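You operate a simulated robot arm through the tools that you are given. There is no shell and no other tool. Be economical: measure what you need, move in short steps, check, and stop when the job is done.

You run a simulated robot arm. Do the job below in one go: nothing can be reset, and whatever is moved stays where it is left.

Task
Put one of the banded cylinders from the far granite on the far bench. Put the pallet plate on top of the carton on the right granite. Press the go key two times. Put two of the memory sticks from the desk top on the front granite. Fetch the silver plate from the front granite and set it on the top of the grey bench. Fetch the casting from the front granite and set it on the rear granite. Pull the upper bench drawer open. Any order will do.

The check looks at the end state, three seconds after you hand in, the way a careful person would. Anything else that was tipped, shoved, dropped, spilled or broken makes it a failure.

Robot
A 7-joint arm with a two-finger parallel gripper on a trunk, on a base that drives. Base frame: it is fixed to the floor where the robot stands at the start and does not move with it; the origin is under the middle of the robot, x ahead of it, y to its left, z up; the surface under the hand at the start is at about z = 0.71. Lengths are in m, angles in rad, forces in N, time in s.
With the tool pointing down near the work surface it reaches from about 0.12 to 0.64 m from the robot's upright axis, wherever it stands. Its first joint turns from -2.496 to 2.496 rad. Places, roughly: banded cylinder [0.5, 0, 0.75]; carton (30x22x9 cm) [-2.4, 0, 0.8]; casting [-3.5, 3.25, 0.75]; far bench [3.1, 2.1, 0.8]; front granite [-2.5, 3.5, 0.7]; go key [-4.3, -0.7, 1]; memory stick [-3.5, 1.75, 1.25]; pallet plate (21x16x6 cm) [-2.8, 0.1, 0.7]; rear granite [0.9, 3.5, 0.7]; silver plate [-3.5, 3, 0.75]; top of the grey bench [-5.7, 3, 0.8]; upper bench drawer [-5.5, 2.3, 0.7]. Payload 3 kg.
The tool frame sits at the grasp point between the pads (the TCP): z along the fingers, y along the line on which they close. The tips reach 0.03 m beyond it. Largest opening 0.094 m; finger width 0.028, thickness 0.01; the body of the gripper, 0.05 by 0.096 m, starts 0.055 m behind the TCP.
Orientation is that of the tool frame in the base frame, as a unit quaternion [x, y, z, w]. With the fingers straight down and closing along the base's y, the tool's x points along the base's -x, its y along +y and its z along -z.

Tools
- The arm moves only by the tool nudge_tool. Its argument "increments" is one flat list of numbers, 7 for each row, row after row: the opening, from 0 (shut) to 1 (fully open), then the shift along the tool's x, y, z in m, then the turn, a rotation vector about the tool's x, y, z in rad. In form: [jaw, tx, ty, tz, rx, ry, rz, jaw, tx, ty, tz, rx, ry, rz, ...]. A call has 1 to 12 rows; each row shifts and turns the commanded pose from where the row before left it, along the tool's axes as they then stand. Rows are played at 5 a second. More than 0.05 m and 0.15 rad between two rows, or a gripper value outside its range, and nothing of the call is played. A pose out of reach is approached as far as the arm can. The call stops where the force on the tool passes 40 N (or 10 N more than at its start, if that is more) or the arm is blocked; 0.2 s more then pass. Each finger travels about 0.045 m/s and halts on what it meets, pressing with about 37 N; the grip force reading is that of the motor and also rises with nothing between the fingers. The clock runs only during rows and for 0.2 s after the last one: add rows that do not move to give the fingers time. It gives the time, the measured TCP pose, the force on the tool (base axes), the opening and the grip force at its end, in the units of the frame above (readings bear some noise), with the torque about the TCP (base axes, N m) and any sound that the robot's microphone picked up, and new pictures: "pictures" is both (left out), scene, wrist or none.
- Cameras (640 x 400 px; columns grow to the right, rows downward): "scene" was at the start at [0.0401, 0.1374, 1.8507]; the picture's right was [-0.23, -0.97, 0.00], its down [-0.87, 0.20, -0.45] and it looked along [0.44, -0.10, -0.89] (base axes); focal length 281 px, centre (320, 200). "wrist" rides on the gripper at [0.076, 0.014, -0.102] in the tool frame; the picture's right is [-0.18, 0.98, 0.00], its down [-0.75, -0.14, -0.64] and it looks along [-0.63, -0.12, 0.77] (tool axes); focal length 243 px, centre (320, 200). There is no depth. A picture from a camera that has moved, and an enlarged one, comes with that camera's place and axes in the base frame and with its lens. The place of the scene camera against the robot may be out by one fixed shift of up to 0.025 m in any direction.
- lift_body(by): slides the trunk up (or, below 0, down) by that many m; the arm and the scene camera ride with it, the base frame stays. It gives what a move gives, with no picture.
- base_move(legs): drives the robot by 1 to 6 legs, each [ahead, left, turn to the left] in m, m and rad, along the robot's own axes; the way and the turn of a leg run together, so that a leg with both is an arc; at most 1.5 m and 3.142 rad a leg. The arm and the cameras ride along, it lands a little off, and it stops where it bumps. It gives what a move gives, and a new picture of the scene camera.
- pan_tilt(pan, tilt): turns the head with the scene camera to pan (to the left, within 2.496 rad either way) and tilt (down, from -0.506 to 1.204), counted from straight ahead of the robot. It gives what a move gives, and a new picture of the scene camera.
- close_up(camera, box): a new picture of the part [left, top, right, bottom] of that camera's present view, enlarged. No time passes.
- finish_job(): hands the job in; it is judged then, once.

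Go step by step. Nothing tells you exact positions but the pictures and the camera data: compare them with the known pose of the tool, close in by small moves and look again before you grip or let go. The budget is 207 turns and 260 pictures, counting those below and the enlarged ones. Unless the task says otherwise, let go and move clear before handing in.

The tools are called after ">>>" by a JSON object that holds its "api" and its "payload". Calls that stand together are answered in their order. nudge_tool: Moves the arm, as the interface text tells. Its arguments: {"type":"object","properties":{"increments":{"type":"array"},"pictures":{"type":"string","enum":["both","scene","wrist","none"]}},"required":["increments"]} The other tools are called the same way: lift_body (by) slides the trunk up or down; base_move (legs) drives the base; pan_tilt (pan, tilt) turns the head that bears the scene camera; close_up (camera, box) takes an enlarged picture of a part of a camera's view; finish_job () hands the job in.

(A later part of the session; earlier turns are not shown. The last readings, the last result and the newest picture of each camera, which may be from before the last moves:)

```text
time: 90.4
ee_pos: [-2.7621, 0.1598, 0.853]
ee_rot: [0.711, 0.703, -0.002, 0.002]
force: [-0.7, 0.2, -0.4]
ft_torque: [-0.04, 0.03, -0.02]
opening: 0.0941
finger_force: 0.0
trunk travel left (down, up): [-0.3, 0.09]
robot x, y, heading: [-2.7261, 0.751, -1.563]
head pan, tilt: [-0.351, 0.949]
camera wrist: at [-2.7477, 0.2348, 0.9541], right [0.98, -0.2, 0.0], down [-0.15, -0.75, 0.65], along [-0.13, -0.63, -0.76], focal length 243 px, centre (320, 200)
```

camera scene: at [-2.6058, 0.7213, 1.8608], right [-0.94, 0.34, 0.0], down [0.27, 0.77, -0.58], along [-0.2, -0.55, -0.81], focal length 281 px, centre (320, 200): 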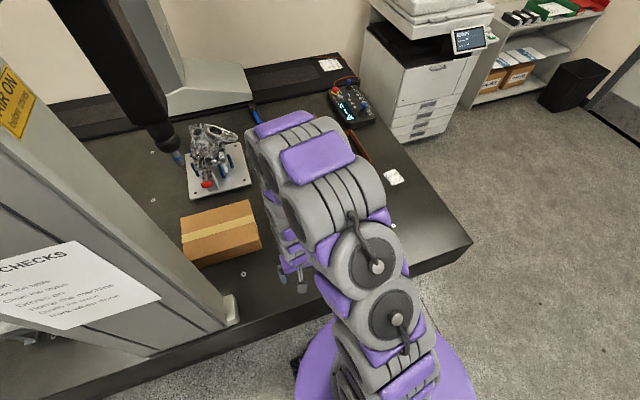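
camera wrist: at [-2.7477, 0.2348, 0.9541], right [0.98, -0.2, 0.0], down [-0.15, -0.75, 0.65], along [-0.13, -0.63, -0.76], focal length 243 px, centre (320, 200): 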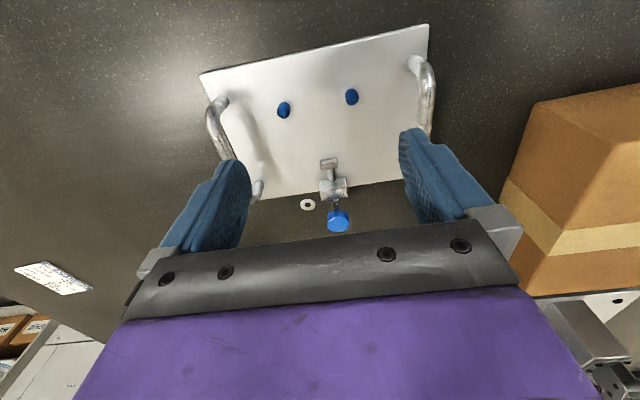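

>>> {"api": "nudge_tool", "payload": {"increments": [1, 0.002, -0.003, 0.04, 0, 0, 0, 1, 0, 0, 0.04, 0, 0, 0, 1, 0, 0, 0, 0, 0, 0], "pictures": "wrist"}}

>>> {"api": "close_up", "payload": {"camera": "wrist", "box": [200, 100, 440, 240]}}

```text
time: 91.2
ee_pos: [-2.7648, 0.1609, 0.7731]
ee_rot: [0.712, 0.702, -0.001, 0.001]
force: [0.4, 0.5, -0.3]
ft_torque: [-0.02, 0.03, 0.0]
opening: 0.0942
finger_force: 0.0
trunk travel left (down, up): [-0.3, 0.09]
robot x, y, heading: [-2.7223, 0.7513, -1.564]
head pan, tilt: [-0.351, 0.949]
camera wrist: at [-2.75, 0.2368, 0.8748], right [0.98, -0.2, 0.0], down [-0.15, -0.75, 0.65], along [-0.13, -0.63, -0.76], focal length 243 px, centre (320, 200)
```

wrist: 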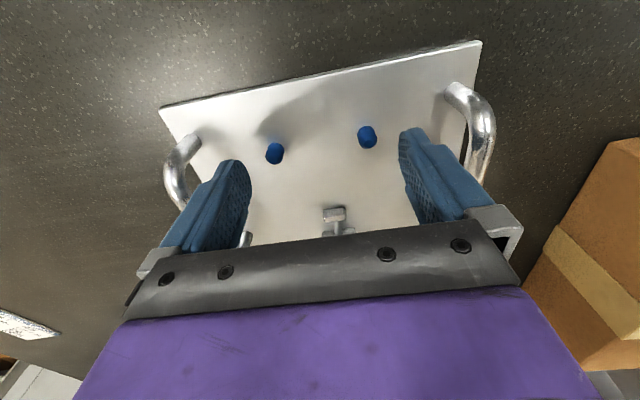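

```text
2.67 times, centred on (320, 170) of wrist
camera zoom: at [-2.75, 0.2368, 0.8748], right [0.98, -0.2, 0.0], down [-0.15, -0.75, 0.65], along [-0.13, -0.63, -0.76], focal length 647 px, centre (320, 280)
```

zoom: 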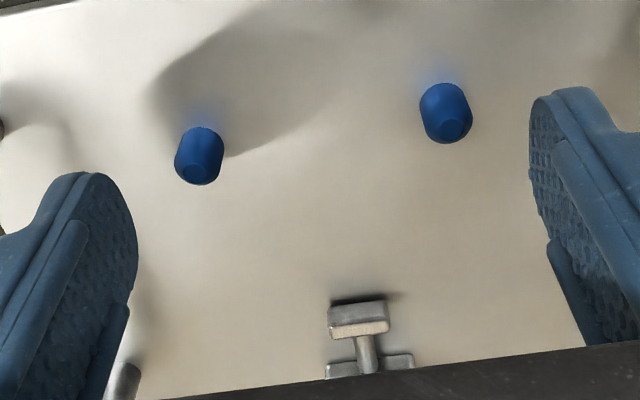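

>>> {"api": "nudge_tool", "payload": {"increments": [1, -0.002, -0.001, 0.013, 0, 0, 0, 1, 0, 0, 0.003, 0, 0, 0, 1, 0, 0, 0.003, 0, 0, 0, 1, 0, 0, 0.003, 0, 0, 0, 1, 0, 0, 0.003, 0, 0, 0], "pictures": "wrist"}}

```text
time: 92.4
ee_pos: [-2.7653, 0.1587, 0.7484]
ee_rot: [0.711, 0.703, -0.001, 0.001]
force: [-0.4, 0.8, 0.2]
ft_torque: [0.0, 0.0, 0.03]
opening: 0.0942
finger_force: 0.0
trunk travel left (down, up): [-0.3, 0.09]
robot x, y, heading: [-2.7273, 0.7535, -1.561]
head pan, tilt: [-0.351, 0.949]
camera wrist: at [-2.7503, 0.2345, 0.8498], right [0.98, -0.2, 0.0], down [-0.15, -0.75, 0.64], along [-0.13, -0.63, -0.76], focal length 243 px, centre (320, 200)
```

wrist: 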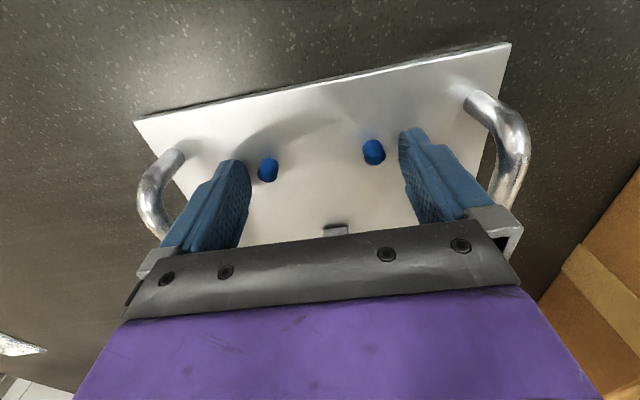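

>>> {"api": "nudge_tool", "payload": {"increments": [1, 0, 0, 0.002, 0, 0, 0, 1, 0, 0, 0.002, 0, 0, 0, 1, 0, 0, 0.002, 0, 0, 0, 1, 0, 0, 0.002, 0, 0, 0, 1, 0, 0, 0.002, 0, 0, 0], "pictures": "wrist"}}

```text
time: 93.1
ee_pos: [-2.7658, 0.1592, 0.7482]
ee_rot: [0.711, 0.703, -0.003, 0.003]
force: [-0.7, 10.8, 33.1]
ft_torque: [0.74, 0.01, 0.0]
opening: 0.0941
finger_force: 0.0
trunk travel left (down, up): [-0.3, 0.09]
robot x, y, heading: [-2.7274, 0.7535, -1.562]
head pan, tilt: [-0.351, 0.949]
stopped in row 3: the force on the tool passed its limit at 43 N (the readings are from after the stop); the commanded pose is now the measured one
camera wrist: at [-2.7503, 0.235, 0.8489], right [0.98, -0.2, 0.0], down [-0.15, -0.75, 0.65], along [-0.13, -0.64, -0.76], focal length 243 px, centre (320, 200)
```

wrist: 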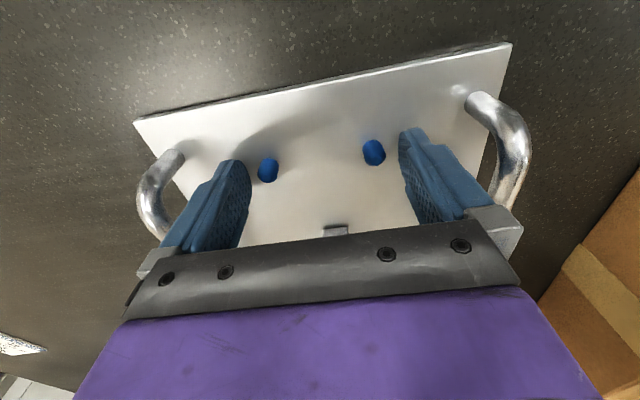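

Tips are on the plate. I squeeze the pins and lift a little.

>>> {"api": "nudge_tool", "payload": {"increments": [0, 0, 0, -0.001, 0, 0, 0, 0, 0, 0, 0, 0, 0, 0, 0, 0, 0, 0, 0, 0, 0, 0, 0, 0, 0, 0, 0, 0, 0, 0, 0, 0, 0, 0, 0], "pictures": "wrist"}}

>>> {"api": "nudge_tool", "payload": {"increments": [0, 0, 0, -0.005, 0, 0, 0, 0, 0, 0, -0.01, 0, 0, 0, 0, 0, 0, -0.01, 0, 0, 0]}}

```text
time: 94.3
ee_pos: [-2.7658, 0.1576, 0.7479]
ee_rot: [0.711, 0.703, -0.004, 0.003]
force: [-0.7, -3.8, 30.5]
ft_torque: [-0.21, 0.05, -0.12]
opening: 0.0768
finger_force: 37.2
trunk travel left (down, up): [-0.3, 0.09]
robot x, y, heading: [-2.7279, 0.7536, -1.559]
head pan, tilt: [-0.351, 0.949]
camera wrist: at [-2.7503, 0.2331, 0.8488], right [0.98, -0.2, 0.0], down [-0.15, -0.75, 0.65], along [-0.13, -0.64, -0.76], focal length 243 px, centre (320, 200)
```

wrist: 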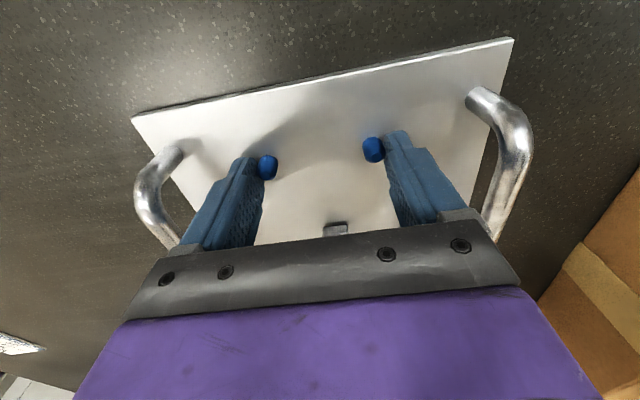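

```text
time: 95.1
ee_pos: [-2.7655, 0.1577, 0.7708]
ee_rot: [0.711, 0.704, -0.001, 0.001]
force: [-0.1, 0.0, -10.6]
ft_torque: [0.39, -0.01, -0.04]
opening: 0.0767
finger_force: 37.0
trunk travel left (down, up): [-0.3, 0.09]
robot x, y, heading: [-2.7267, 0.7517, -1.561]
head pan, tilt: [-0.351, 0.949]
camera scene: at [-2.6085, 0.7183, 1.8608], right [-0.94, 0.34, 0.0], down [0.27, 0.77, -0.58], along [-0.2, -0.54, -0.82], focal length 281 px, centre (320, 200)
camera wrist: at [-2.7505, 0.2338, 0.8726], right [0.98, -0.2, 0.0], down [-0.15, -0.75, 0.64], along [-0.13, -0.63, -0.76], focal length 243 px, centre (320, 200)
```

scene: 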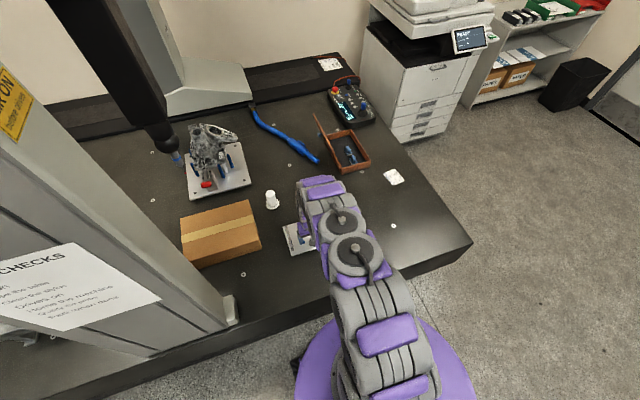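
wrist: 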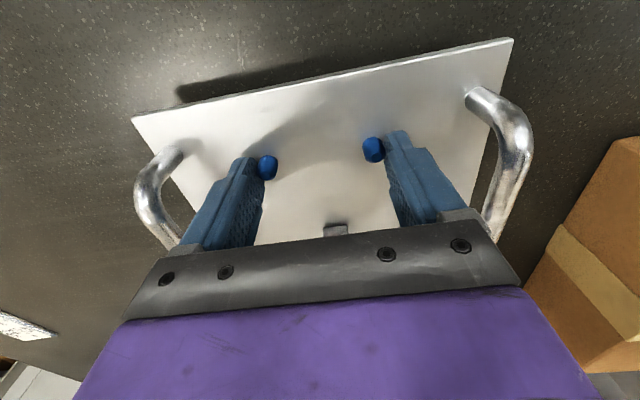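

The plate lifts level by its pins. I raise it and shift the base nearer the carton (centre ≈(-2.41, 0.01)).

>>> {"api": "nudge_tool", "payload": {"increments": [0, 0, 0, -0.03, 0, 0, 0, 0, 0, 0, -0.03, 0, 0, 0, 0, 0, 0, -0.03, 0, 0, 0, 0, 0, 0, -0.03, 0, 0, 0, 0, 0, 0, -0.03, 0, 0, 0], "pictures": "none"}}

>>> {"api": "base_move", "payload": {"legs": [[0.12, 0.06, 0]]}}

>>> {"api": "close_up", "payload": {"camera": "scene", "box": [140, 160, 380, 310]}}

```text
time: 96.3
ee_pos: [-2.7684, 0.1588, 0.9203]
ee_rot: [0.712, 0.702, -0.002, 0.003]
force: [-0.2, -0.2, -10.2]
ft_torque: [0.35, 0.04, 0.02]
opening: 0.0765
finger_force: 36.9
trunk travel left (down, up): [-0.3, 0.09]
robot x, y, heading: [-2.7261, 0.752, -1.566]
head pan, tilt: [-0.351, 0.949]
```

```text
time: 97.6
ee_pos: [-2.7199, 0.0382, 0.9184]
ee_rot: [0.712, 0.702, 0.003, 0.008]
force: [-2.1, -0.9, -11.3]
ft_torque: [0.32, -0.01, -0.07]
opening: 0.0768
finger_force: 36.8
trunk travel left (down, up): [-0.3, 0.09]
robot x, y, heading: [-2.6663, 0.6356, -1.558]
head pan, tilt: [-0.351, 0.949]
camera scene: at [-2.5761, 0.599, 1.8623], right [-0.94, 0.34, -0.01], down [0.28, 0.77, -0.57], along [-0.18, -0.54, -0.82], focal length 281 px, centre (320, 200)
```

scene: 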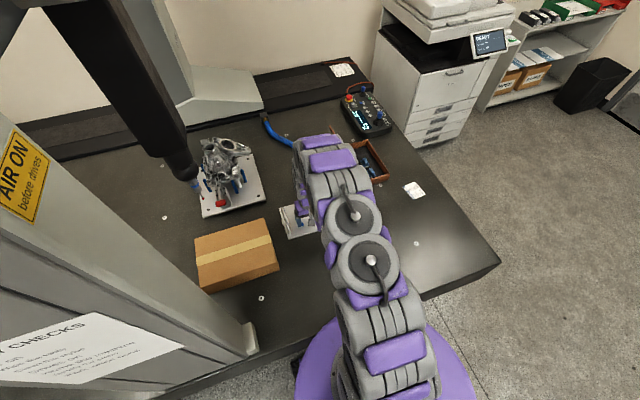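

```text
2.67 times, centred on (260, 235) of scene
camera zoom: at [-2.5761, 0.599, 1.8623], right [-0.94, 0.34, -0.01], down [0.28, 0.77, -0.57], along [-0.18, -0.54, -0.82], focal length 750 px, centre (480, 107)
```

zoom: 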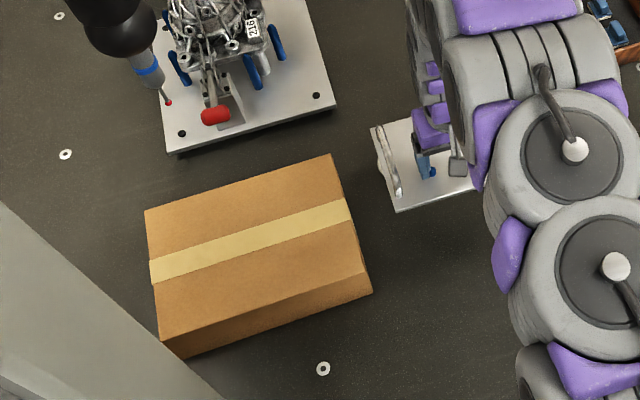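

Carton top spans x −2.55…−2.25, y −0.10…0.11, aligned with axes. I carry the plate over it, TCP to about (-2.44, 0.06).

>>> {"api": "nudge_tool", "payload": {"increments": [0, 0.005, 0.047, 0, 0, 0, 0, 0, 0.005, 0.047, 0, 0, 0, 0, 0, 0.005, 0.047, 0, 0, 0, 0, 0, 0.005, 0.047, 0, 0, 0, 0, 0, 0.003, 0.047, 0, 0, 0, 0, 0, 0, 0.045, 0, 0, 0, 0]}}

```text
time: 99.0
ee_pos: [-2.4254, 0.0571, 0.9182]
ee_rot: [0.713, 0.701, -0.005, 0.0]
force: [-0.3, -0.7, -10.7]
ft_torque: [0.37, -0.01, -0.01]
opening: 0.0765
finger_force: 37.5
trunk travel left (down, up): [-0.3, 0.09]
robot x, y, heading: [-2.6652, 0.6359, -1.563]
head pan, tilt: [-0.351, 0.949]
camera scene: at [-2.5301, 0.6004, 1.8595], right [-0.94, 0.34, 0.01], down [0.27, 0.77, -0.58], along [-0.2, -0.54, -0.81], focal length 281 px, centre (320, 200)
camera wrist: at [-2.4091, 0.1342, 1.0195], right [0.98, -0.2, 0.0], down [-0.15, -0.75, 0.65], along [-0.13, -0.63, -0.76], focal length 243 px, centre (320, 200)
```

scene: 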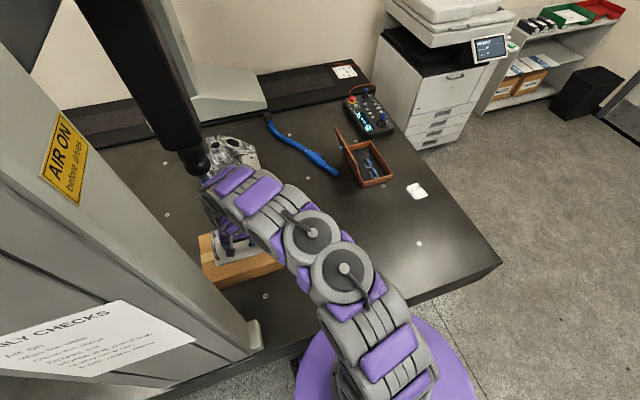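
wrist: 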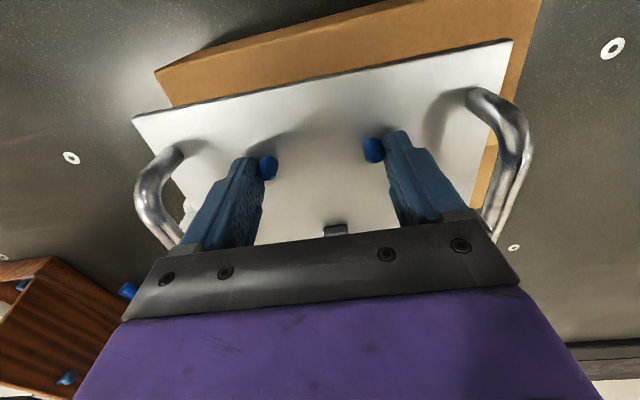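

Plate is over the carton. I nudge it inward and lower gently until contact.

>>> {"api": "nudge_tool", "payload": {"increments": [0, -0.01, 0, 0.02, 0, 0, 0, 0, 0, 0, 0.03, 0, 0, 0, 0, 0, 0, 0.02, 0, 0, 0, 0, 0, 0, 0.003, 0, 0, 0, 0, 0, 0, 0.003, 0, 0, 0, 0, 0, 0, 0.002, 0, 0, 0, 0, 0, 0, 0.002, 0, 0, 0, 0, 0, 0, 0.002, 0, 0, 0]}}

```text
time: 100.8
ee_pos: [-2.4275, 0.0508, 0.8381]
ee_rot: [0.713, 0.701, -0.003, 0.003]
force: [-0.8, 0.5, -10.7]
ft_torque: [0.38, 0.02, 0.04]
opening: 0.0767
finger_force: 37.2
trunk travel left (down, up): [-0.3, 0.09]
robot x, y, heading: [-2.6685, 0.6338, -1.563]
head pan, tilt: [-0.351, 0.949]
camera scene: at [-2.5407, 0.601, 1.8602], right [-0.94, 0.34, 0.01], down [0.27, 0.77, -0.58], along [-0.2, -0.54, -0.81], focal length 281 px, centre (320, 200)
camera wrist: at [-2.4126, 0.1259, 0.9396], right [0.98, -0.2, 0.0], down [-0.15, -0.75, 0.65], along [-0.13, -0.64, -0.76], focal length 243 px, centre (320, 200)
```

scene: 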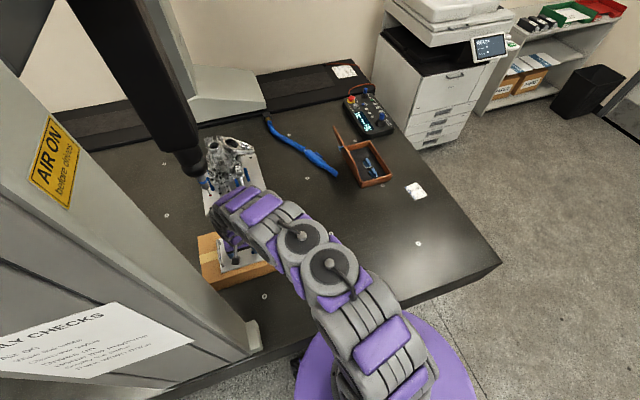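
wrist: 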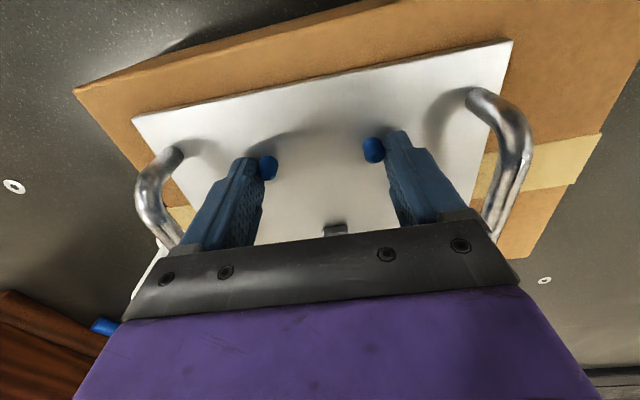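

>>> {"api": "nudge_tool", "payload": {"increments": [0, 0, 0, 0.002, 0, 0, 0, 0, 0, 0, 0.002, 0, 0, 0, 0, 0, 0, 0.001, 0, 0, 0], "pictures": "none"}}

```text
time: 101.6
ee_pos: [-2.4295, 0.0497, 0.8386]
ee_rot: [0.714, 0.7, -0.004, 0.005]
force: [-10.0, -2.0, 31.9]
ft_torque: [0.66, 2.44, -0.56]
opening: 0.0766
finger_force: 37.1
trunk travel left (down, up): [-0.3, 0.09]
robot x, y, heading: [-2.6694, 0.6314, -1.561]
head pan, tilt: [-0.351, 0.949]
```

Contact. I relieve the pressing force and release.

>>> {"api": "nudge_tool", "payload": {"increments": [0, 0, 0, -0.003, 0, 0, 0, 0, 0, 0, 0, 0, 0, 0, 0.9, 0, 0, 0, 0, 0, 0, 0.95, 0, 0, 0, 0, 0, 0, 0.95, 0, 0, 0, 0, 0, 0], "pictures": "wrist"}}

```text
time: 102.8
ee_pos: [-2.4277, 0.0508, 0.839]
ee_rot: [0.713, 0.701, -0.004, 0.003]
force: [-1.4, -4.0, 19.2]
ft_torque: [0.11, -0.89, 0.01]
opening: 0.0881
finger_force: 0.1
trunk travel left (down, up): [-0.3, 0.09]
robot x, y, heading: [-2.669, 0.633, -1.558]
head pan, tilt: [-0.351, 0.949]
camera wrist: at [-2.4121, 0.1263, 0.9388], right [0.98, -0.2, 0.0], down [-0.15, -0.74, 0.65], along [-0.13, -0.64, -0.76], focal length 243 px, centre (320, 200)
```

wrist: 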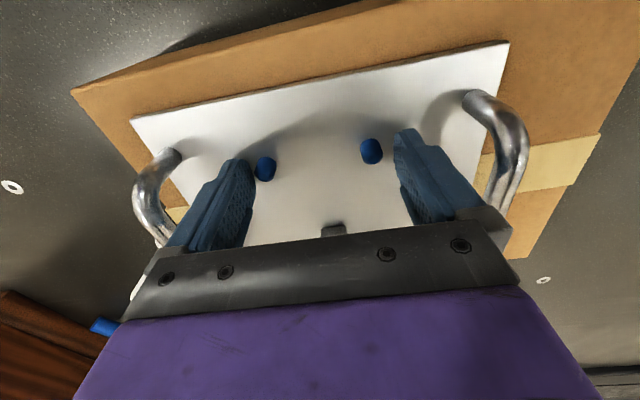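

Released; I rise straight up and check the plate.

>>> {"api": "nudge_tool", "payload": {"increments": [0.95, 0, 0, -0.02, 0, 0, 0, 0.95, 0, 0, -0.04, 0, 0, 0, 0.95, 0, 0, -0.045, 0, 0, 0, 0.95, 0, 0, -0.045, 0, 0, 0, 0.95, 0, -0.04, -0.02, 0, 0, 0, 0.95, 0.02, -0.04, 0, 0, 0, 0, 0.95, 0.02, -0.04, 0, 0, 0, 0, 0.95, 0.02, -0.04, 0, 0, 0, 0, 0.95, 0.02, -0.04, 0, 0, 0, 0, 0.95, 0.02, -0.04, 0, 0, 0, 0]}}

```text
time: 105.0
ee_pos: [-2.6651, 0.1586, 1.0072]
ee_rot: [0.712, 0.702, -0.004, 0.004]
force: [-1.0, -0.8, -0.2]
ft_torque: [0.0, 0.01, -0.01]
opening: 0.0893
finger_force: 0.1
trunk travel left (down, up): [-0.3, 0.09]
robot x, y, heading: [-2.6695, 0.6351, -1.561]
head pan, tilt: [-0.351, 0.949]
camera scene: at [-2.5523, 0.6047, 1.8612], right [-0.94, 0.34, 0.0], down [0.27, 0.77, -0.58], along [-0.19, -0.55, -0.81], focal length 281 px, centre (320, 200)
camera wrist: at [-2.6506, 0.235, 1.1078], right [0.98, -0.2, 0.0], down [-0.15, -0.74, 0.65], along [-0.13, -0.64, -0.76], focal length 243 px, centre (320, 200)
```

scene: 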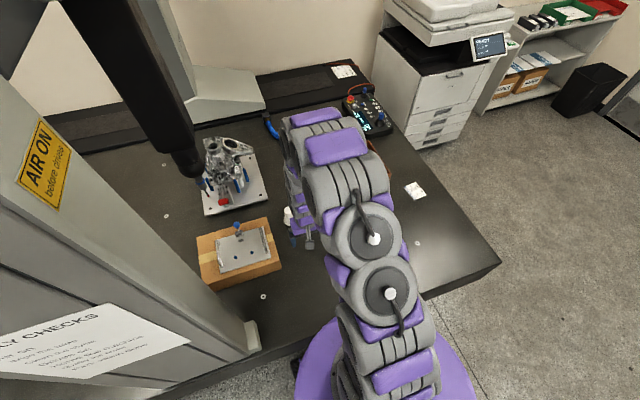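
wrist: 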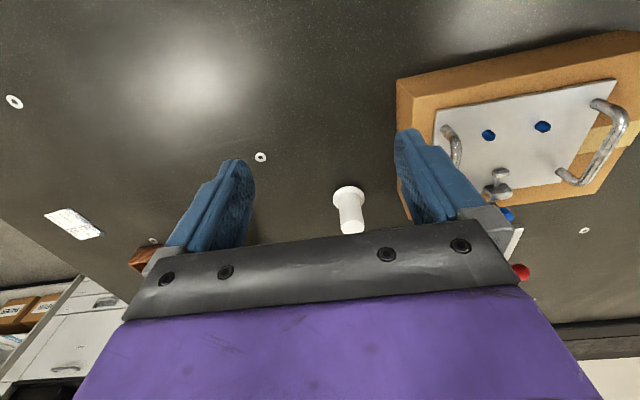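

The pallet plate sits on the carton. Next the go key on the printer panel near (-4.3, -0.7, 1); I drive there, arm tucked.

>>> {"api": "nudge_tool", "payload": {"increments": [0.95, 0.04, 0, -0.01, 0, 0, 0, 0.95, 0.04, 0, 0, 0, 0, 0, 0.95, 0.035, 0, 0, 0, 0, 0], "pictures": "none"}}

>>> {"api": "base_move", "payload": {"legs": [[-0.3, 0, 0], [0, -1.35, 0]]}}

>>> {"api": "pan_tilt", "payload": {"pan": -0.1, "tilt": 0.55}}

```text
time: 105.8
ee_pos: [-2.6645, 0.2732, 1.0165]
ee_rot: [0.713, 0.701, -0.004, 0.003]
force: [0.3, 0.2, 0.8]
ft_torque: [0.01, -0.01, 0.0]
opening: 0.0893
finger_force: 0.1
trunk travel left (down, up): [-0.3, 0.09]
robot x, y, heading: [-2.6659, 0.6335, -1.565]
head pan, tilt: [-0.351, 0.949]
```

```text
time: 114.2
ee_pos: [-4.0042, 0.5443, 1.015]
ee_rot: [0.703, 0.711, -0.003, 0.002]
force: [-1.3, 0.5, -0.9]
ft_torque: [-0.01, -0.01, -0.03]
opening: 0.0896
finger_force: 0.1
trunk travel left (down, up): [-0.3, 0.09]
robot x, y, heading: [-4.0211, 0.9088, -1.534]
head pan, tilt: [-0.351, 0.949]
camera scene: at [-3.8971, 0.88, 1.8609], right [-0.95, 0.31, 0.0], down [0.25, 0.77, -0.58], along [-0.18, -0.55, -0.81], focal length 281 px, centre (320, 200)
```

scene: 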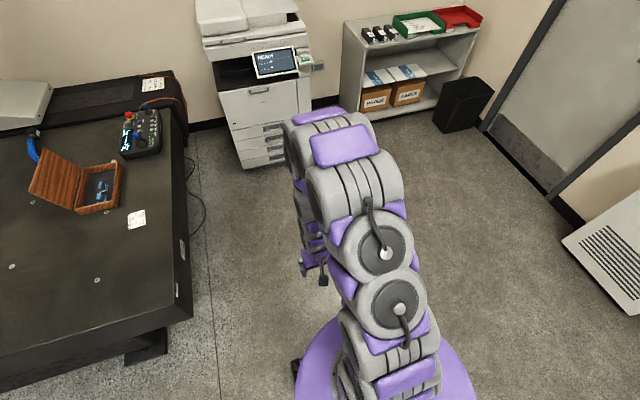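

```text
time: 115.1
ee_pos: [-4.0041, 0.5466, 1.0165]
ee_rot: [0.703, 0.712, -0.004, 0.003]
force: [0.4, 0.3, 0.1]
ft_torque: [-0.05, -0.02, 0.03]
opening: 0.0893
finger_force: 0.0
trunk travel left (down, up): [-0.3, 0.09]
robot x, y, heading: [-4.02, 0.9064, -1.537]
head pan, tilt: [-0.099, 0.55]
camera scene: at [-3.8811, 0.8594, 1.8938], right [-1.0, 0.06, 0.0], down [0.03, 0.52, -0.85], along [-0.05, -0.85, -0.53], focal length 281 px, centre (320, 200)
```

scene: 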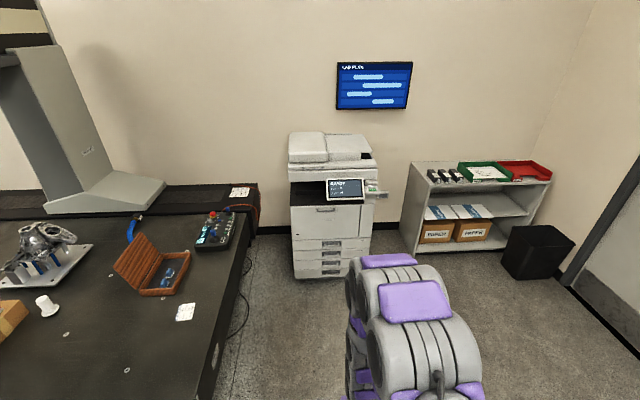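

>>> {"api": "close_up", "payload": {"camera": "scene", "box": [280, 130, 400, 220]}}

```text
4.44 times, centred on (340, 175) of scene
camera zoom: at [-3.8811, 0.8594, 1.8938], right [-1.0, 0.06, 0.0], down [0.03, 0.52, -0.85], along [-0.05, -0.85, -0.53], focal length 1251 px, centre (231, 311)
```

zoom: 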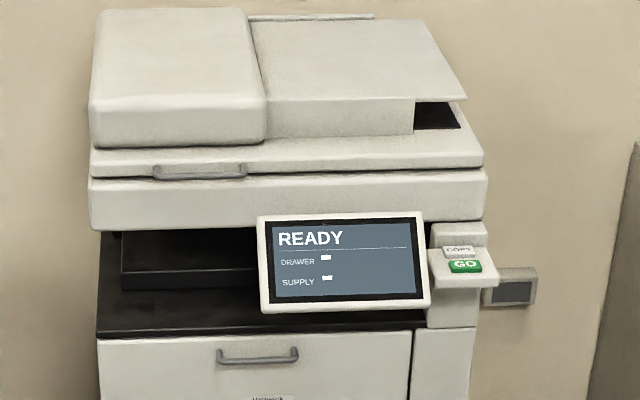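

The GO key (green) is at about (-4.305, -0.68, 1.0), just below COPY. I drive up in front of the printer.

>>> {"api": "base_move", "payload": {"legs": [[0.95, -0.284, -0.034]]}}

>>> {"api": "pan_tilt", "payload": {"pan": -0.2, "tilt": 0.85}}

>>> {"api": "close_up", "payload": {"camera": "scene", "box": [220, 40, 420, 200]}}

```text
time: 120.2
ee_pos: [-4.2772, -0.3988, 1.0149]
ee_rot: [0.711, 0.703, -0.004, 0.003]
force: [0.2, -0.6, 0.6]
ft_torque: [0.05, 0.02, 0.01]
opening: 0.0892
finger_force: 0.1
trunk travel left (down, up): [-0.3, 0.09]
robot x, y, heading: [-4.2837, -0.0399, -1.56]
head pan, tilt: [-0.099, 0.55]
camera scene: at [-4.1465, -0.0885, 1.8938], right [-1.0, 0.09, 0.0], down [0.05, 0.52, -0.85], along [-0.08, -0.85, -0.52], focal length 281 px, centre (320, 200)
```

scene: 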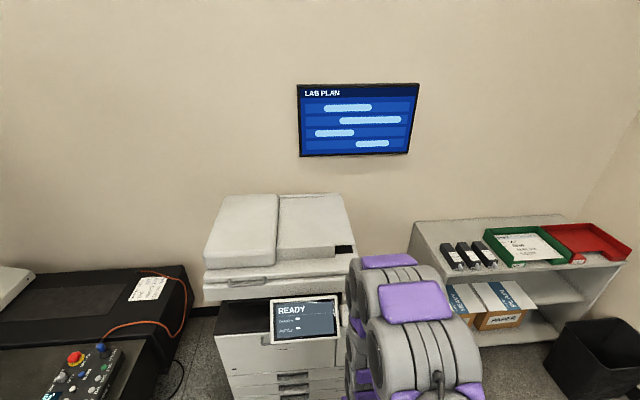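

```text
time: 121.0
ee_pos: [-4.2768, -0.3986, 1.0169]
ee_rot: [0.711, 0.703, -0.005, 0.005]
force: [-0.3, -0.6, 0.0]
ft_torque: [0.02, -0.01, -0.01]
opening: 0.0896
finger_force: 0.1
trunk travel left (down, up): [-0.3, 0.09]
robot x, y, heading: [-4.2787, -0.0395, -1.556]
head pan, tilt: [-0.201, 0.85]
camera scene: at [-4.1535, -0.0754, 1.8685], right [-0.98, 0.19, 0.0], down [0.14, 0.74, -0.66], along [-0.12, -0.65, -0.75], focal length 281 px, centre (320, 200)
```

scene: 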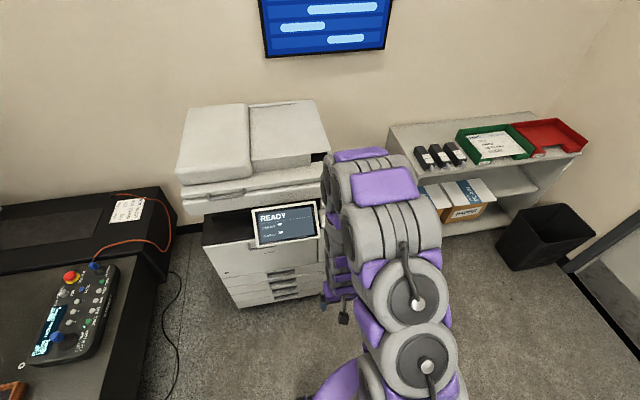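

```text
2.50 times, centred on (320, 120) of scene
camera zoom: at [-4.1535, -0.0754, 1.8685], right [-0.98, 0.19, 0.0], down [0.14, 0.74, -0.66], along [-0.12, -0.65, -0.75], focal length 704 px, centre (320, 400)
```

zoom: 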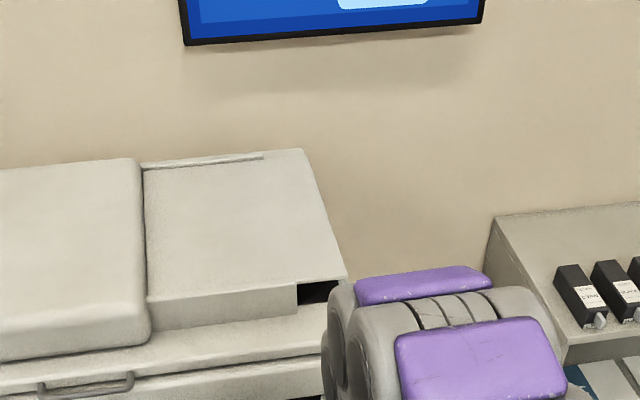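

>>> {"api": "nudge_tool", "payload": {"increments": [0, 0, 0, -0.04, 0, 0, 0, 0, 0, 0, -0.04, 0, 0, 0, 0, 0, 0, -0.04, 0, 0, 0, 0, 0, 0, -0.01, 0, -0.15, 0, 0, 0, 0, 0, 0, -0.15, 0, 0, 0, 0, 0, 0, -0.15, 0], "pictures": "wrist"}}

```text
time: 122.4
ee_pos: [-4.2725, -0.5047, 1.1636]
ee_rot: [0.692, 0.685, -0.163, 0.16]
force: [0.1, 0.0, 0.3]
ft_torque: [0.0, 0.04, -0.01]
opening: 0.0003
finger_force: 30.2
out of reach, approached as far as the arm can: row 4, 5, 6
trunk travel left (down, up): [-0.3, 0.09]
robot x, y, heading: [-4.2865, -0.0341, -1.557]
head pan, tilt: [-0.201, 0.85]
camera wrist: at [-4.2575, -0.3926, 1.2206], right [0.98, -0.18, 0.08], down [-0.14, -0.39, 0.91], along [-0.13, -0.9, -0.41], focal length 243 px, centre (320, 200)
```

wrist: 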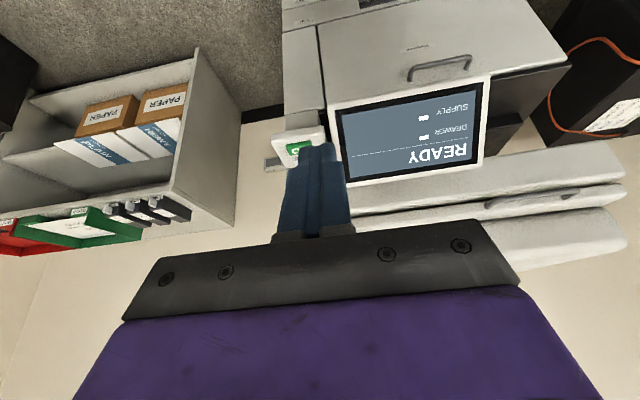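

>>> {"api": "close_up", "payload": {"camera": "wrist", "box": [260, 110, 360, 170]}}

```text
6.40 times, centred on (310, 140) of wrist
camera zoom: at [-4.2575, -0.3926, 1.2206], right [0.98, -0.18, 0.08], down [-0.14, -0.39, 0.91], along [-0.13, -0.9, -0.41], focal length 1553 px, centre (384, 584)
```

zoom: 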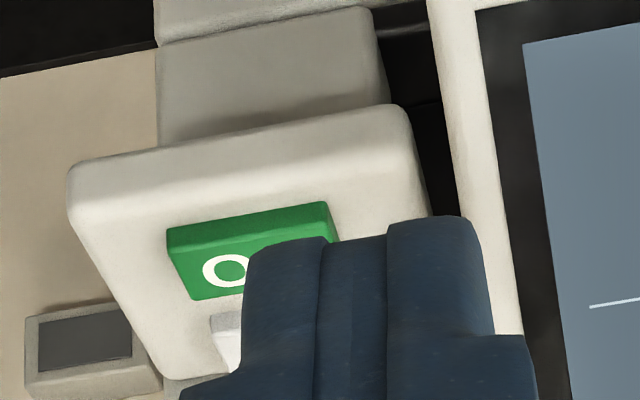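

>>> {"api": "nudge_tool", "payload": {"increments": [0, -0.028, -0.02, 0.02, 0, 0, 0, 0, -0.028, -0.02, 0.03, 0, 0, 0, 0, -0.027, -0.01, 0.035, 0, 0, 0], "pictures": "wrist"}}

>>> {"api": "close_up", "payload": {"camera": "wrist", "box": [240, 90, 400, 190]}}

```text
time: 123.2
ee_pos: [-4.3268, -0.6195, 1.1261]
ee_rot: [0.693, 0.684, -0.162, 0.16]
force: [0.6, -0.4, 0.0]
ft_torque: [-0.01, -0.02, -0.01]
opening: 0.0001
finger_force: 32.9
trunk travel left (down, up): [-0.3, 0.09]
robot x, y, heading: [-4.2778, -0.0367, -1.557]
head pan, tilt: [-0.201, 0.85]
camera wrist: at [-4.3118, -0.507, 1.1824], right [0.98, -0.18, 0.08], down [-0.15, -0.39, 0.91], along [-0.13, -0.9, -0.41], focal length 243 px, centre (320, 200)
```

wrist: 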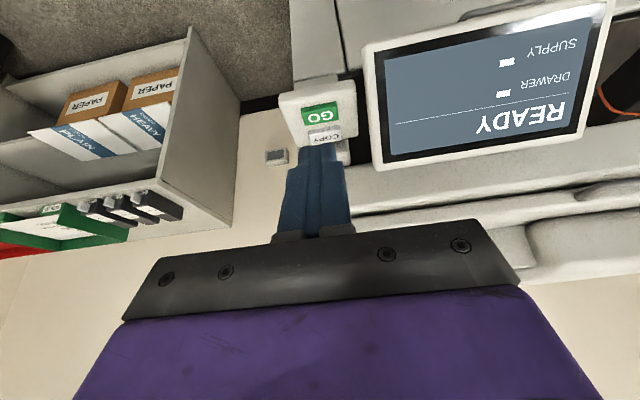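

```text
4.00 times, centred on (320, 140) of wrist
camera zoom: at [-4.3118, -0.507, 1.1824], right [0.98, -0.18, 0.08], down [-0.15, -0.39, 0.91], along [-0.13, -0.9, -0.41], focal length 970 px, centre (320, 440)
```

zoom: 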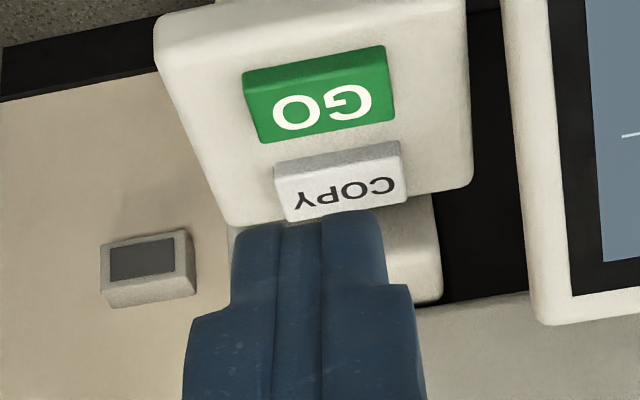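

Triangulating, the GO key is at about (-4.338, -0.765, 0.945). I bring the base 0.1 m closer and re-look.

>>> {"api": "base_move", "payload": {"legs": [[0.1, 0, 0]]}}

>>> {"api": "nudge_tool", "payload": {"increments": [0, 0, -0.01, 0.03, 0, 0, 0, 0, 0.02, 0, 0.03, 0, 0, 0], "pictures": "wrist"}}

>>> {"api": "close_up", "payload": {"camera": "wrist", "box": [240, 60, 400, 160]}}

```text
time: 124.3
ee_pos: [-4.3233, -0.7179, 1.1253]
ee_rot: [0.692, 0.685, -0.163, 0.16]
force: [0.1, -0.2, 0.5]
ft_torque: [0.03, 0.0, 0.0]
opening: 0.0
finger_force: 32.9
trunk travel left (down, up): [-0.3, 0.09]
robot x, y, heading: [-4.2805, -0.1404, -1.557]
head pan, tilt: [-0.201, 0.85]
camera scene: at [-4.152, -0.1754, 1.8684], right [-0.98, 0.19, 0.0], down [0.14, 0.74, -0.66], along [-0.12, -0.65, -0.75], focal length 281 px, centre (320, 200)
```

scene: 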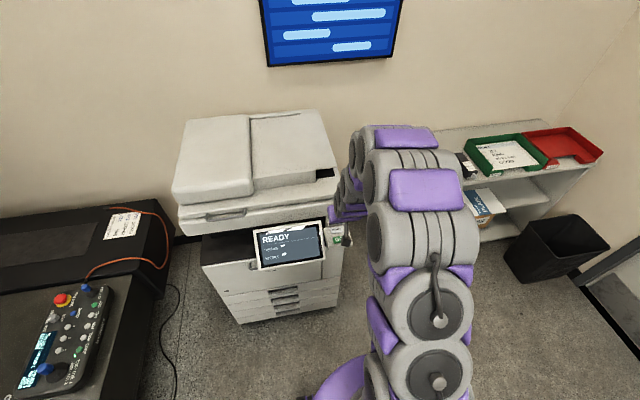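

```text
time: 125.0
ee_pos: [-4.3366, -0.7241, 1.0637]
ee_rot: [0.692, 0.685, -0.164, 0.161]
force: [0.9, 0.1, -0.8]
ft_torque: [-0.01, -0.01, 0.02]
opening: 0.0001
finger_force: 33.0
trunk travel left (down, up): [-0.3, 0.09]
robot x, y, heading: [-4.2848, -0.1353, -1.557]
head pan, tilt: [-0.201, 0.85]
camera wrist: at [-4.32, -0.6117, 1.1201], right [0.98, -0.18, 0.08], down [-0.15, -0.39, 0.91], along [-0.13, -0.91, -0.4], focal length 243 px, centre (320, 200)
```

wrist: 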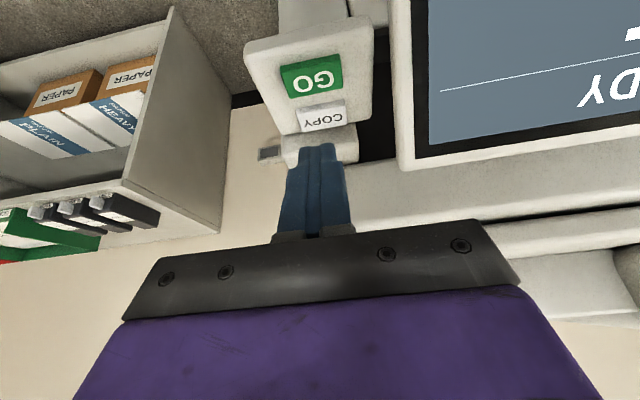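

```text
4.00 times, centred on (320, 110) of wrist
camera zoom: at [-4.32, -0.6117, 1.1201], right [0.98, -0.18, 0.08], down [-0.15, -0.39, 0.91], along [-0.13, -0.91, -0.4], focal length 970 px, centre (320, 560)
```

zoom: 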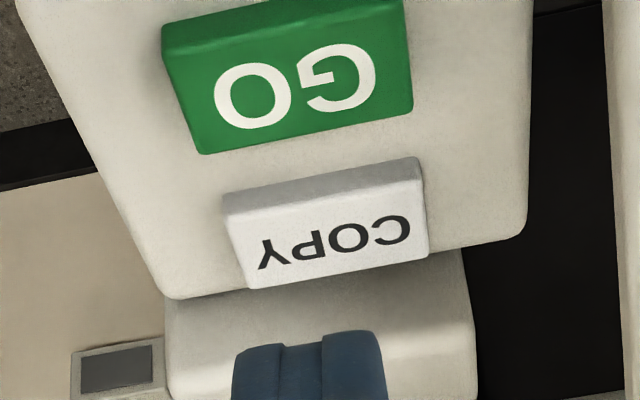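

GO is confirmed at (-4.337, -0.763, 0.94). I come down to just above its front half.

>>> {"api": "nudge_tool", "payload": {"increments": [0, 0.002, 0, 0.041, 0, 0, 0, 0, 0.002, 0, 0.037, 0, 0, 0, 0, 0, 0, 0, 0, 0, 0], "pictures": "both"}}

>>> {"api": "close_up", "payload": {"camera": "wrist", "box": [220, 40, 420, 180]}}

```text
time: 125.8
ee_pos: [-4.3352, -0.7543, 0.9921]
ee_rot: [0.692, 0.684, -0.165, 0.16]
force: [0.4, 0.1, 0.1]
ft_torque: [-0.04, -0.02, -0.05]
opening: 0.0
finger_force: 32.9
trunk travel left (down, up): [-0.3, 0.09]
robot x, y, heading: [-4.2839, -0.1363, -1.556]
head pan, tilt: [-0.201, 0.85]
camera scene: at [-4.1531, -0.1744, 1.8685], right [-0.98, 0.19, 0.0], down [0.14, 0.74, -0.66], along [-0.12, -0.65, -0.75], focal length 281 px, centre (320, 200)
camera wrist: at [-4.3193, -0.6411, 1.0498], right [0.98, -0.18, 0.08], down [-0.14, -0.39, 0.91], along [-0.13, -0.91, -0.4], focal length 243 px, centre (320, 200)
```

scene: 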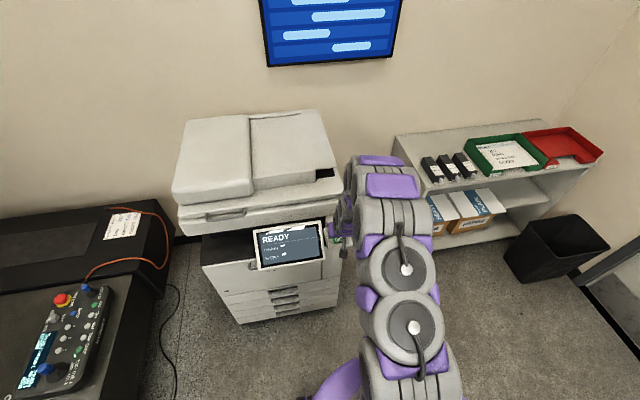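
wrist: 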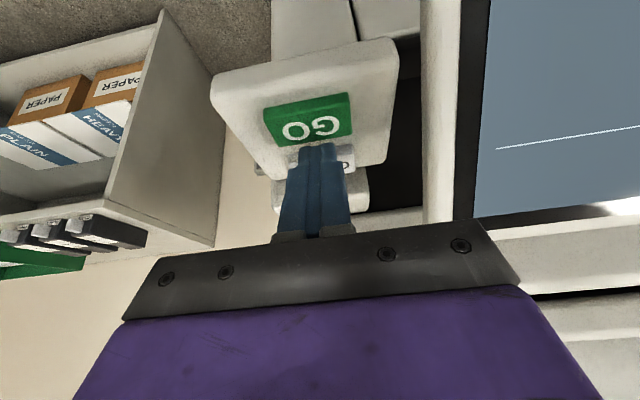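

```text
2.86 times, centred on (320, 110) of wrist
camera zoom: at [-4.3193, -0.6411, 1.0498], right [0.98, -0.18, 0.08], down [-0.14, -0.39, 0.91], along [-0.13, -0.91, -0.4], focal length 693 px, centre (320, 457)
```

zoom: 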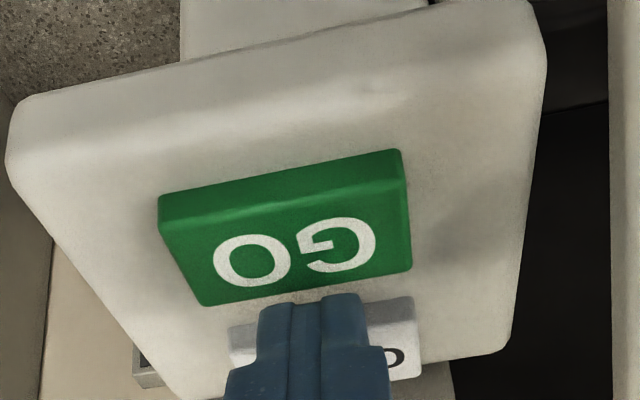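

>>> {"api": "nudge_tool", "payload": {"increments": [0, -0.0054, 0, 0.0027, 0, 0, 0, 0, 0.0027, 0, 0.0054, 0, 0, 0, 0, 0.0027, 0, 0.0054, 0, 0, 0, 0, 0.0013, 0, 0.0027, 0, 0, 0], "pictures": "wrist"}}

```text
time: 126.7
ee_pos: [-4.336, -0.7619, 0.9847]
ee_rot: [0.691, 0.683, -0.17, 0.166]
force: [-1.0, 13.1, 29.6]
ft_torque: [0.4, 0.0, 0.03]
opening: 0.0002
finger_force: 33.0
trunk travel left (down, up): [-0.3, 0.09]
robot x, y, heading: [-4.2848, -0.1362, -1.556]
head pan, tilt: [-0.201, 0.85]
heard: click
stopped in row 4: the force on the tool passed its limit at 46 N (the readings are from after the stop); the commanded pose is now the measured one
camera wrist: at [-4.3192, -0.6481, 1.0402], right [0.98, -0.17, 0.08], down [-0.14, -0.37, 0.92], along [-0.13, -0.91, -0.39], focal length 243 px, centre (320, 200)
```

wrist: 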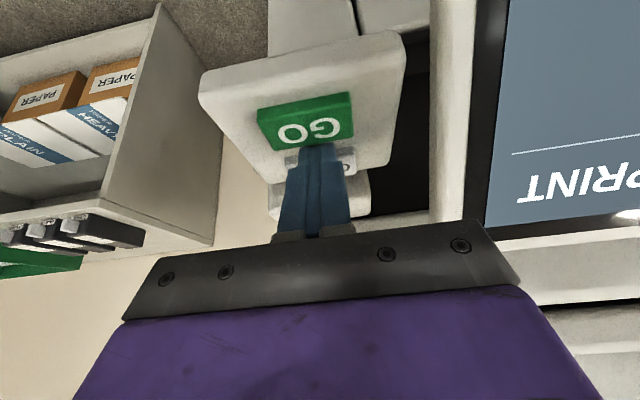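

A click; I release the key and check the screen to see which key registered.

>>> {"api": "nudge_tool", "payload": {"increments": [0, -0.0045, 0, -0.009, 0, 0, 0, 0, -0.002, 0, -0.004, 0, 0, 0], "pictures": "none"}}

>>> {"api": "close_up", "payload": {"camera": "scene", "box": [240, 200, 360, 275]}}

>>> {"api": "close_up", "payload": {"camera": "wrist", "box": [220, 40, 420, 180]}}

```text
time: 127.3
ee_pos: [-4.3357, -0.7647, 0.9967]
ee_rot: [0.691, 0.684, -0.167, 0.164]
force: [-0.3, -0.4, -0.1]
ft_torque: [0.02, -0.02, 0.02]
opening: 0.0
finger_force: 33.7
trunk travel left (down, up): [-0.3, 0.09]
robot x, y, heading: [-4.2811, -0.1413, -1.556]
head pan, tilt: [-0.201, 0.85]
```

```text
5.33 times, centred on (300, 238) of scene
camera zoom: at [-4.1532, -0.1748, 1.8684], right [-0.98, 0.19, 0.0], down [0.14, 0.74, -0.66], along [-0.12, -0.65, -0.75], focal length 1501 px, centre (427, 0)
```

zoom: 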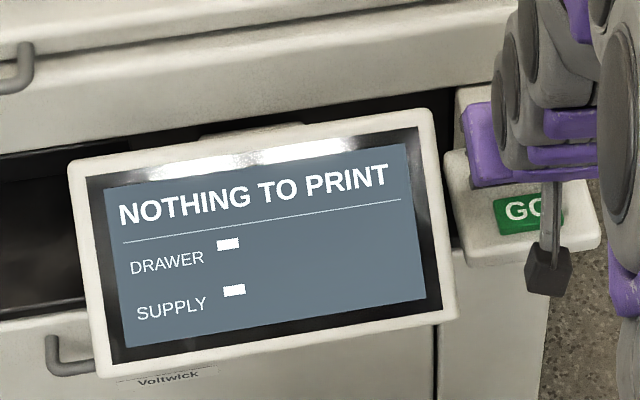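

```text
2.86 times, centred on (320, 110) of wrist
camera zoom: at [-4.3194, -0.6519, 1.0528], right [0.98, -0.17, 0.08], down [-0.14, -0.38, 0.91], along [-0.13, -0.91, -0.4], focal length 693 px, centre (320, 457)
```

zoom: 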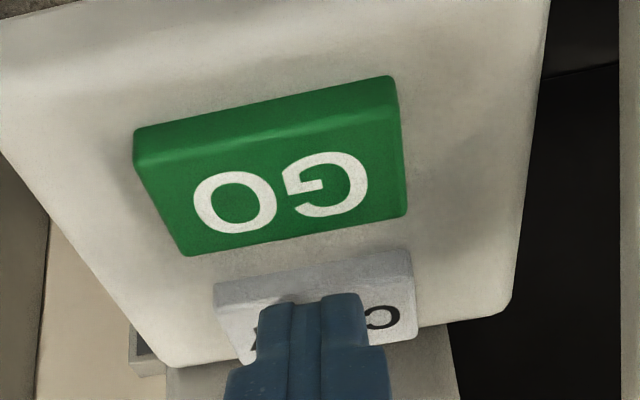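

The contact torque puts the press on GO's rear part, and the display reacted ("NOTHING TO PRINT"). I press again, nearer GO's front.

>>> {"api": "nudge_tool", "payload": {"increments": [0, 0.0152, 0, -0.0076, 0, 0, 0, 0, 0, 0, 0, 0, 0, 0, 0, 0.0031, 0, 0.0063, 0, 0, 0, 0, 0.0009, 0, 0.0018, 0, 0, 0, 0, 0.0009, 0, 0.0018, 0, 0, 0, 0, 0.0009, 0, 0.0018, 0, 0, 0, 0, 0.0009, 0, 0.0018, 0, 0, 0], "pictures": "wrist"}}

```text
time: 129.1
ee_pos: [-4.3337, -0.748, 0.9851]
ee_rot: [0.69, 0.683, -0.17, 0.166]
force: [1.7, 11.4, 25.6]
ft_torque: [0.33, -0.08, 0.03]
opening: 0.0001
finger_force: 33.2
trunk travel left (down, up): [-0.3, 0.09]
robot x, y, heading: [-4.2798, -0.1392, -1.559]
head pan, tilt: [-0.201, 0.85]
heard: click
stopped in row 7: the force on the tool passed its limit at 41 N (the readings are from after the stop); the commanded pose is now the measured one
camera wrist: at [-4.3186, -0.6335, 1.0397], right [0.98, -0.17, 0.08], down [-0.14, -0.37, 0.92], along [-0.13, -0.91, -0.39], focal length 243 px, centre (320, 200)
```

wrist: 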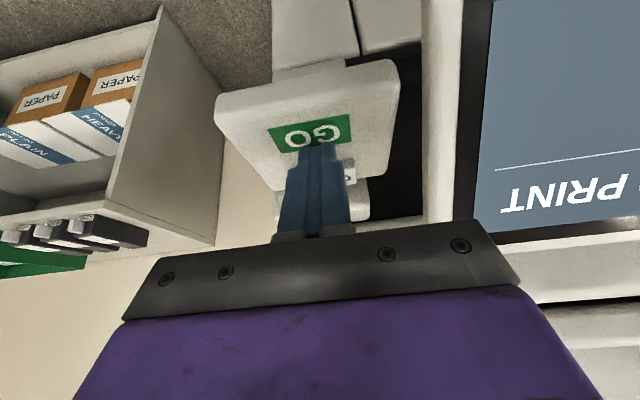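

Second click on GO, same message, so both presses went to GO. I back away.

>>> {"api": "nudge_tool", "payload": {"increments": [0, -0.0045, 0, -0.009, 0, 0, 0, 0, 0, 0, -0.03, 0, 0, 0, 0, 0, 0, -0.045, 0, 0, 0, 0, 0, 0, -0.045, 0, 0.1, 0, 0, 0.03, 0, 0, 0, 0.15, 0, 0, 0.04, 0, 0, 0, 0.15, 0, 0, 0.04, 0, 0, 0, 0.08, 0], "pictures": "none"}}

>>> {"api": "close_up", "payload": {"camera": "scene", "box": [240, 200, 360, 275]}}

```text
time: 130.7
ee_pos: [-4.3335, -0.587, 1.0772]
ee_rot: [0.711, 0.703, 0.0, -0.002]
force: [0.4, 0.2, 0.0]
ft_torque: [0.02, 0.0, -0.01]
opening: 0.0
finger_force: 33.2
trunk travel left (down, up): [-0.3, 0.09]
robot x, y, heading: [-4.2819, -0.1376, -1.554]
head pan, tilt: [-0.201, 0.85]
```

```text
5.33 times, centred on (300, 238) of scene
camera zoom: at [-4.1529, -0.1733, 1.8685], right [-0.98, 0.19, 0.0], down [0.14, 0.74, -0.66], along [-0.12, -0.65, -0.75], focal length 1501 px, centre (427, 0)
```

zoom: 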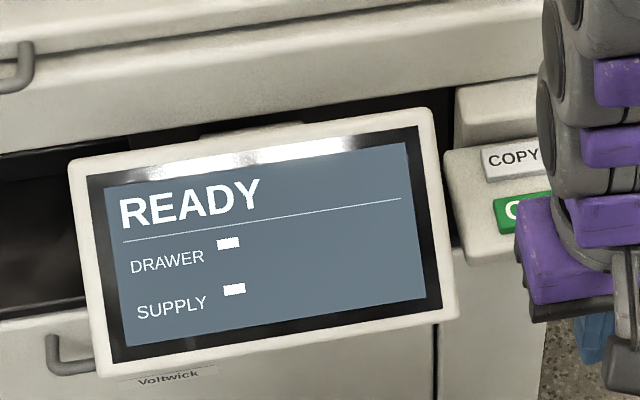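

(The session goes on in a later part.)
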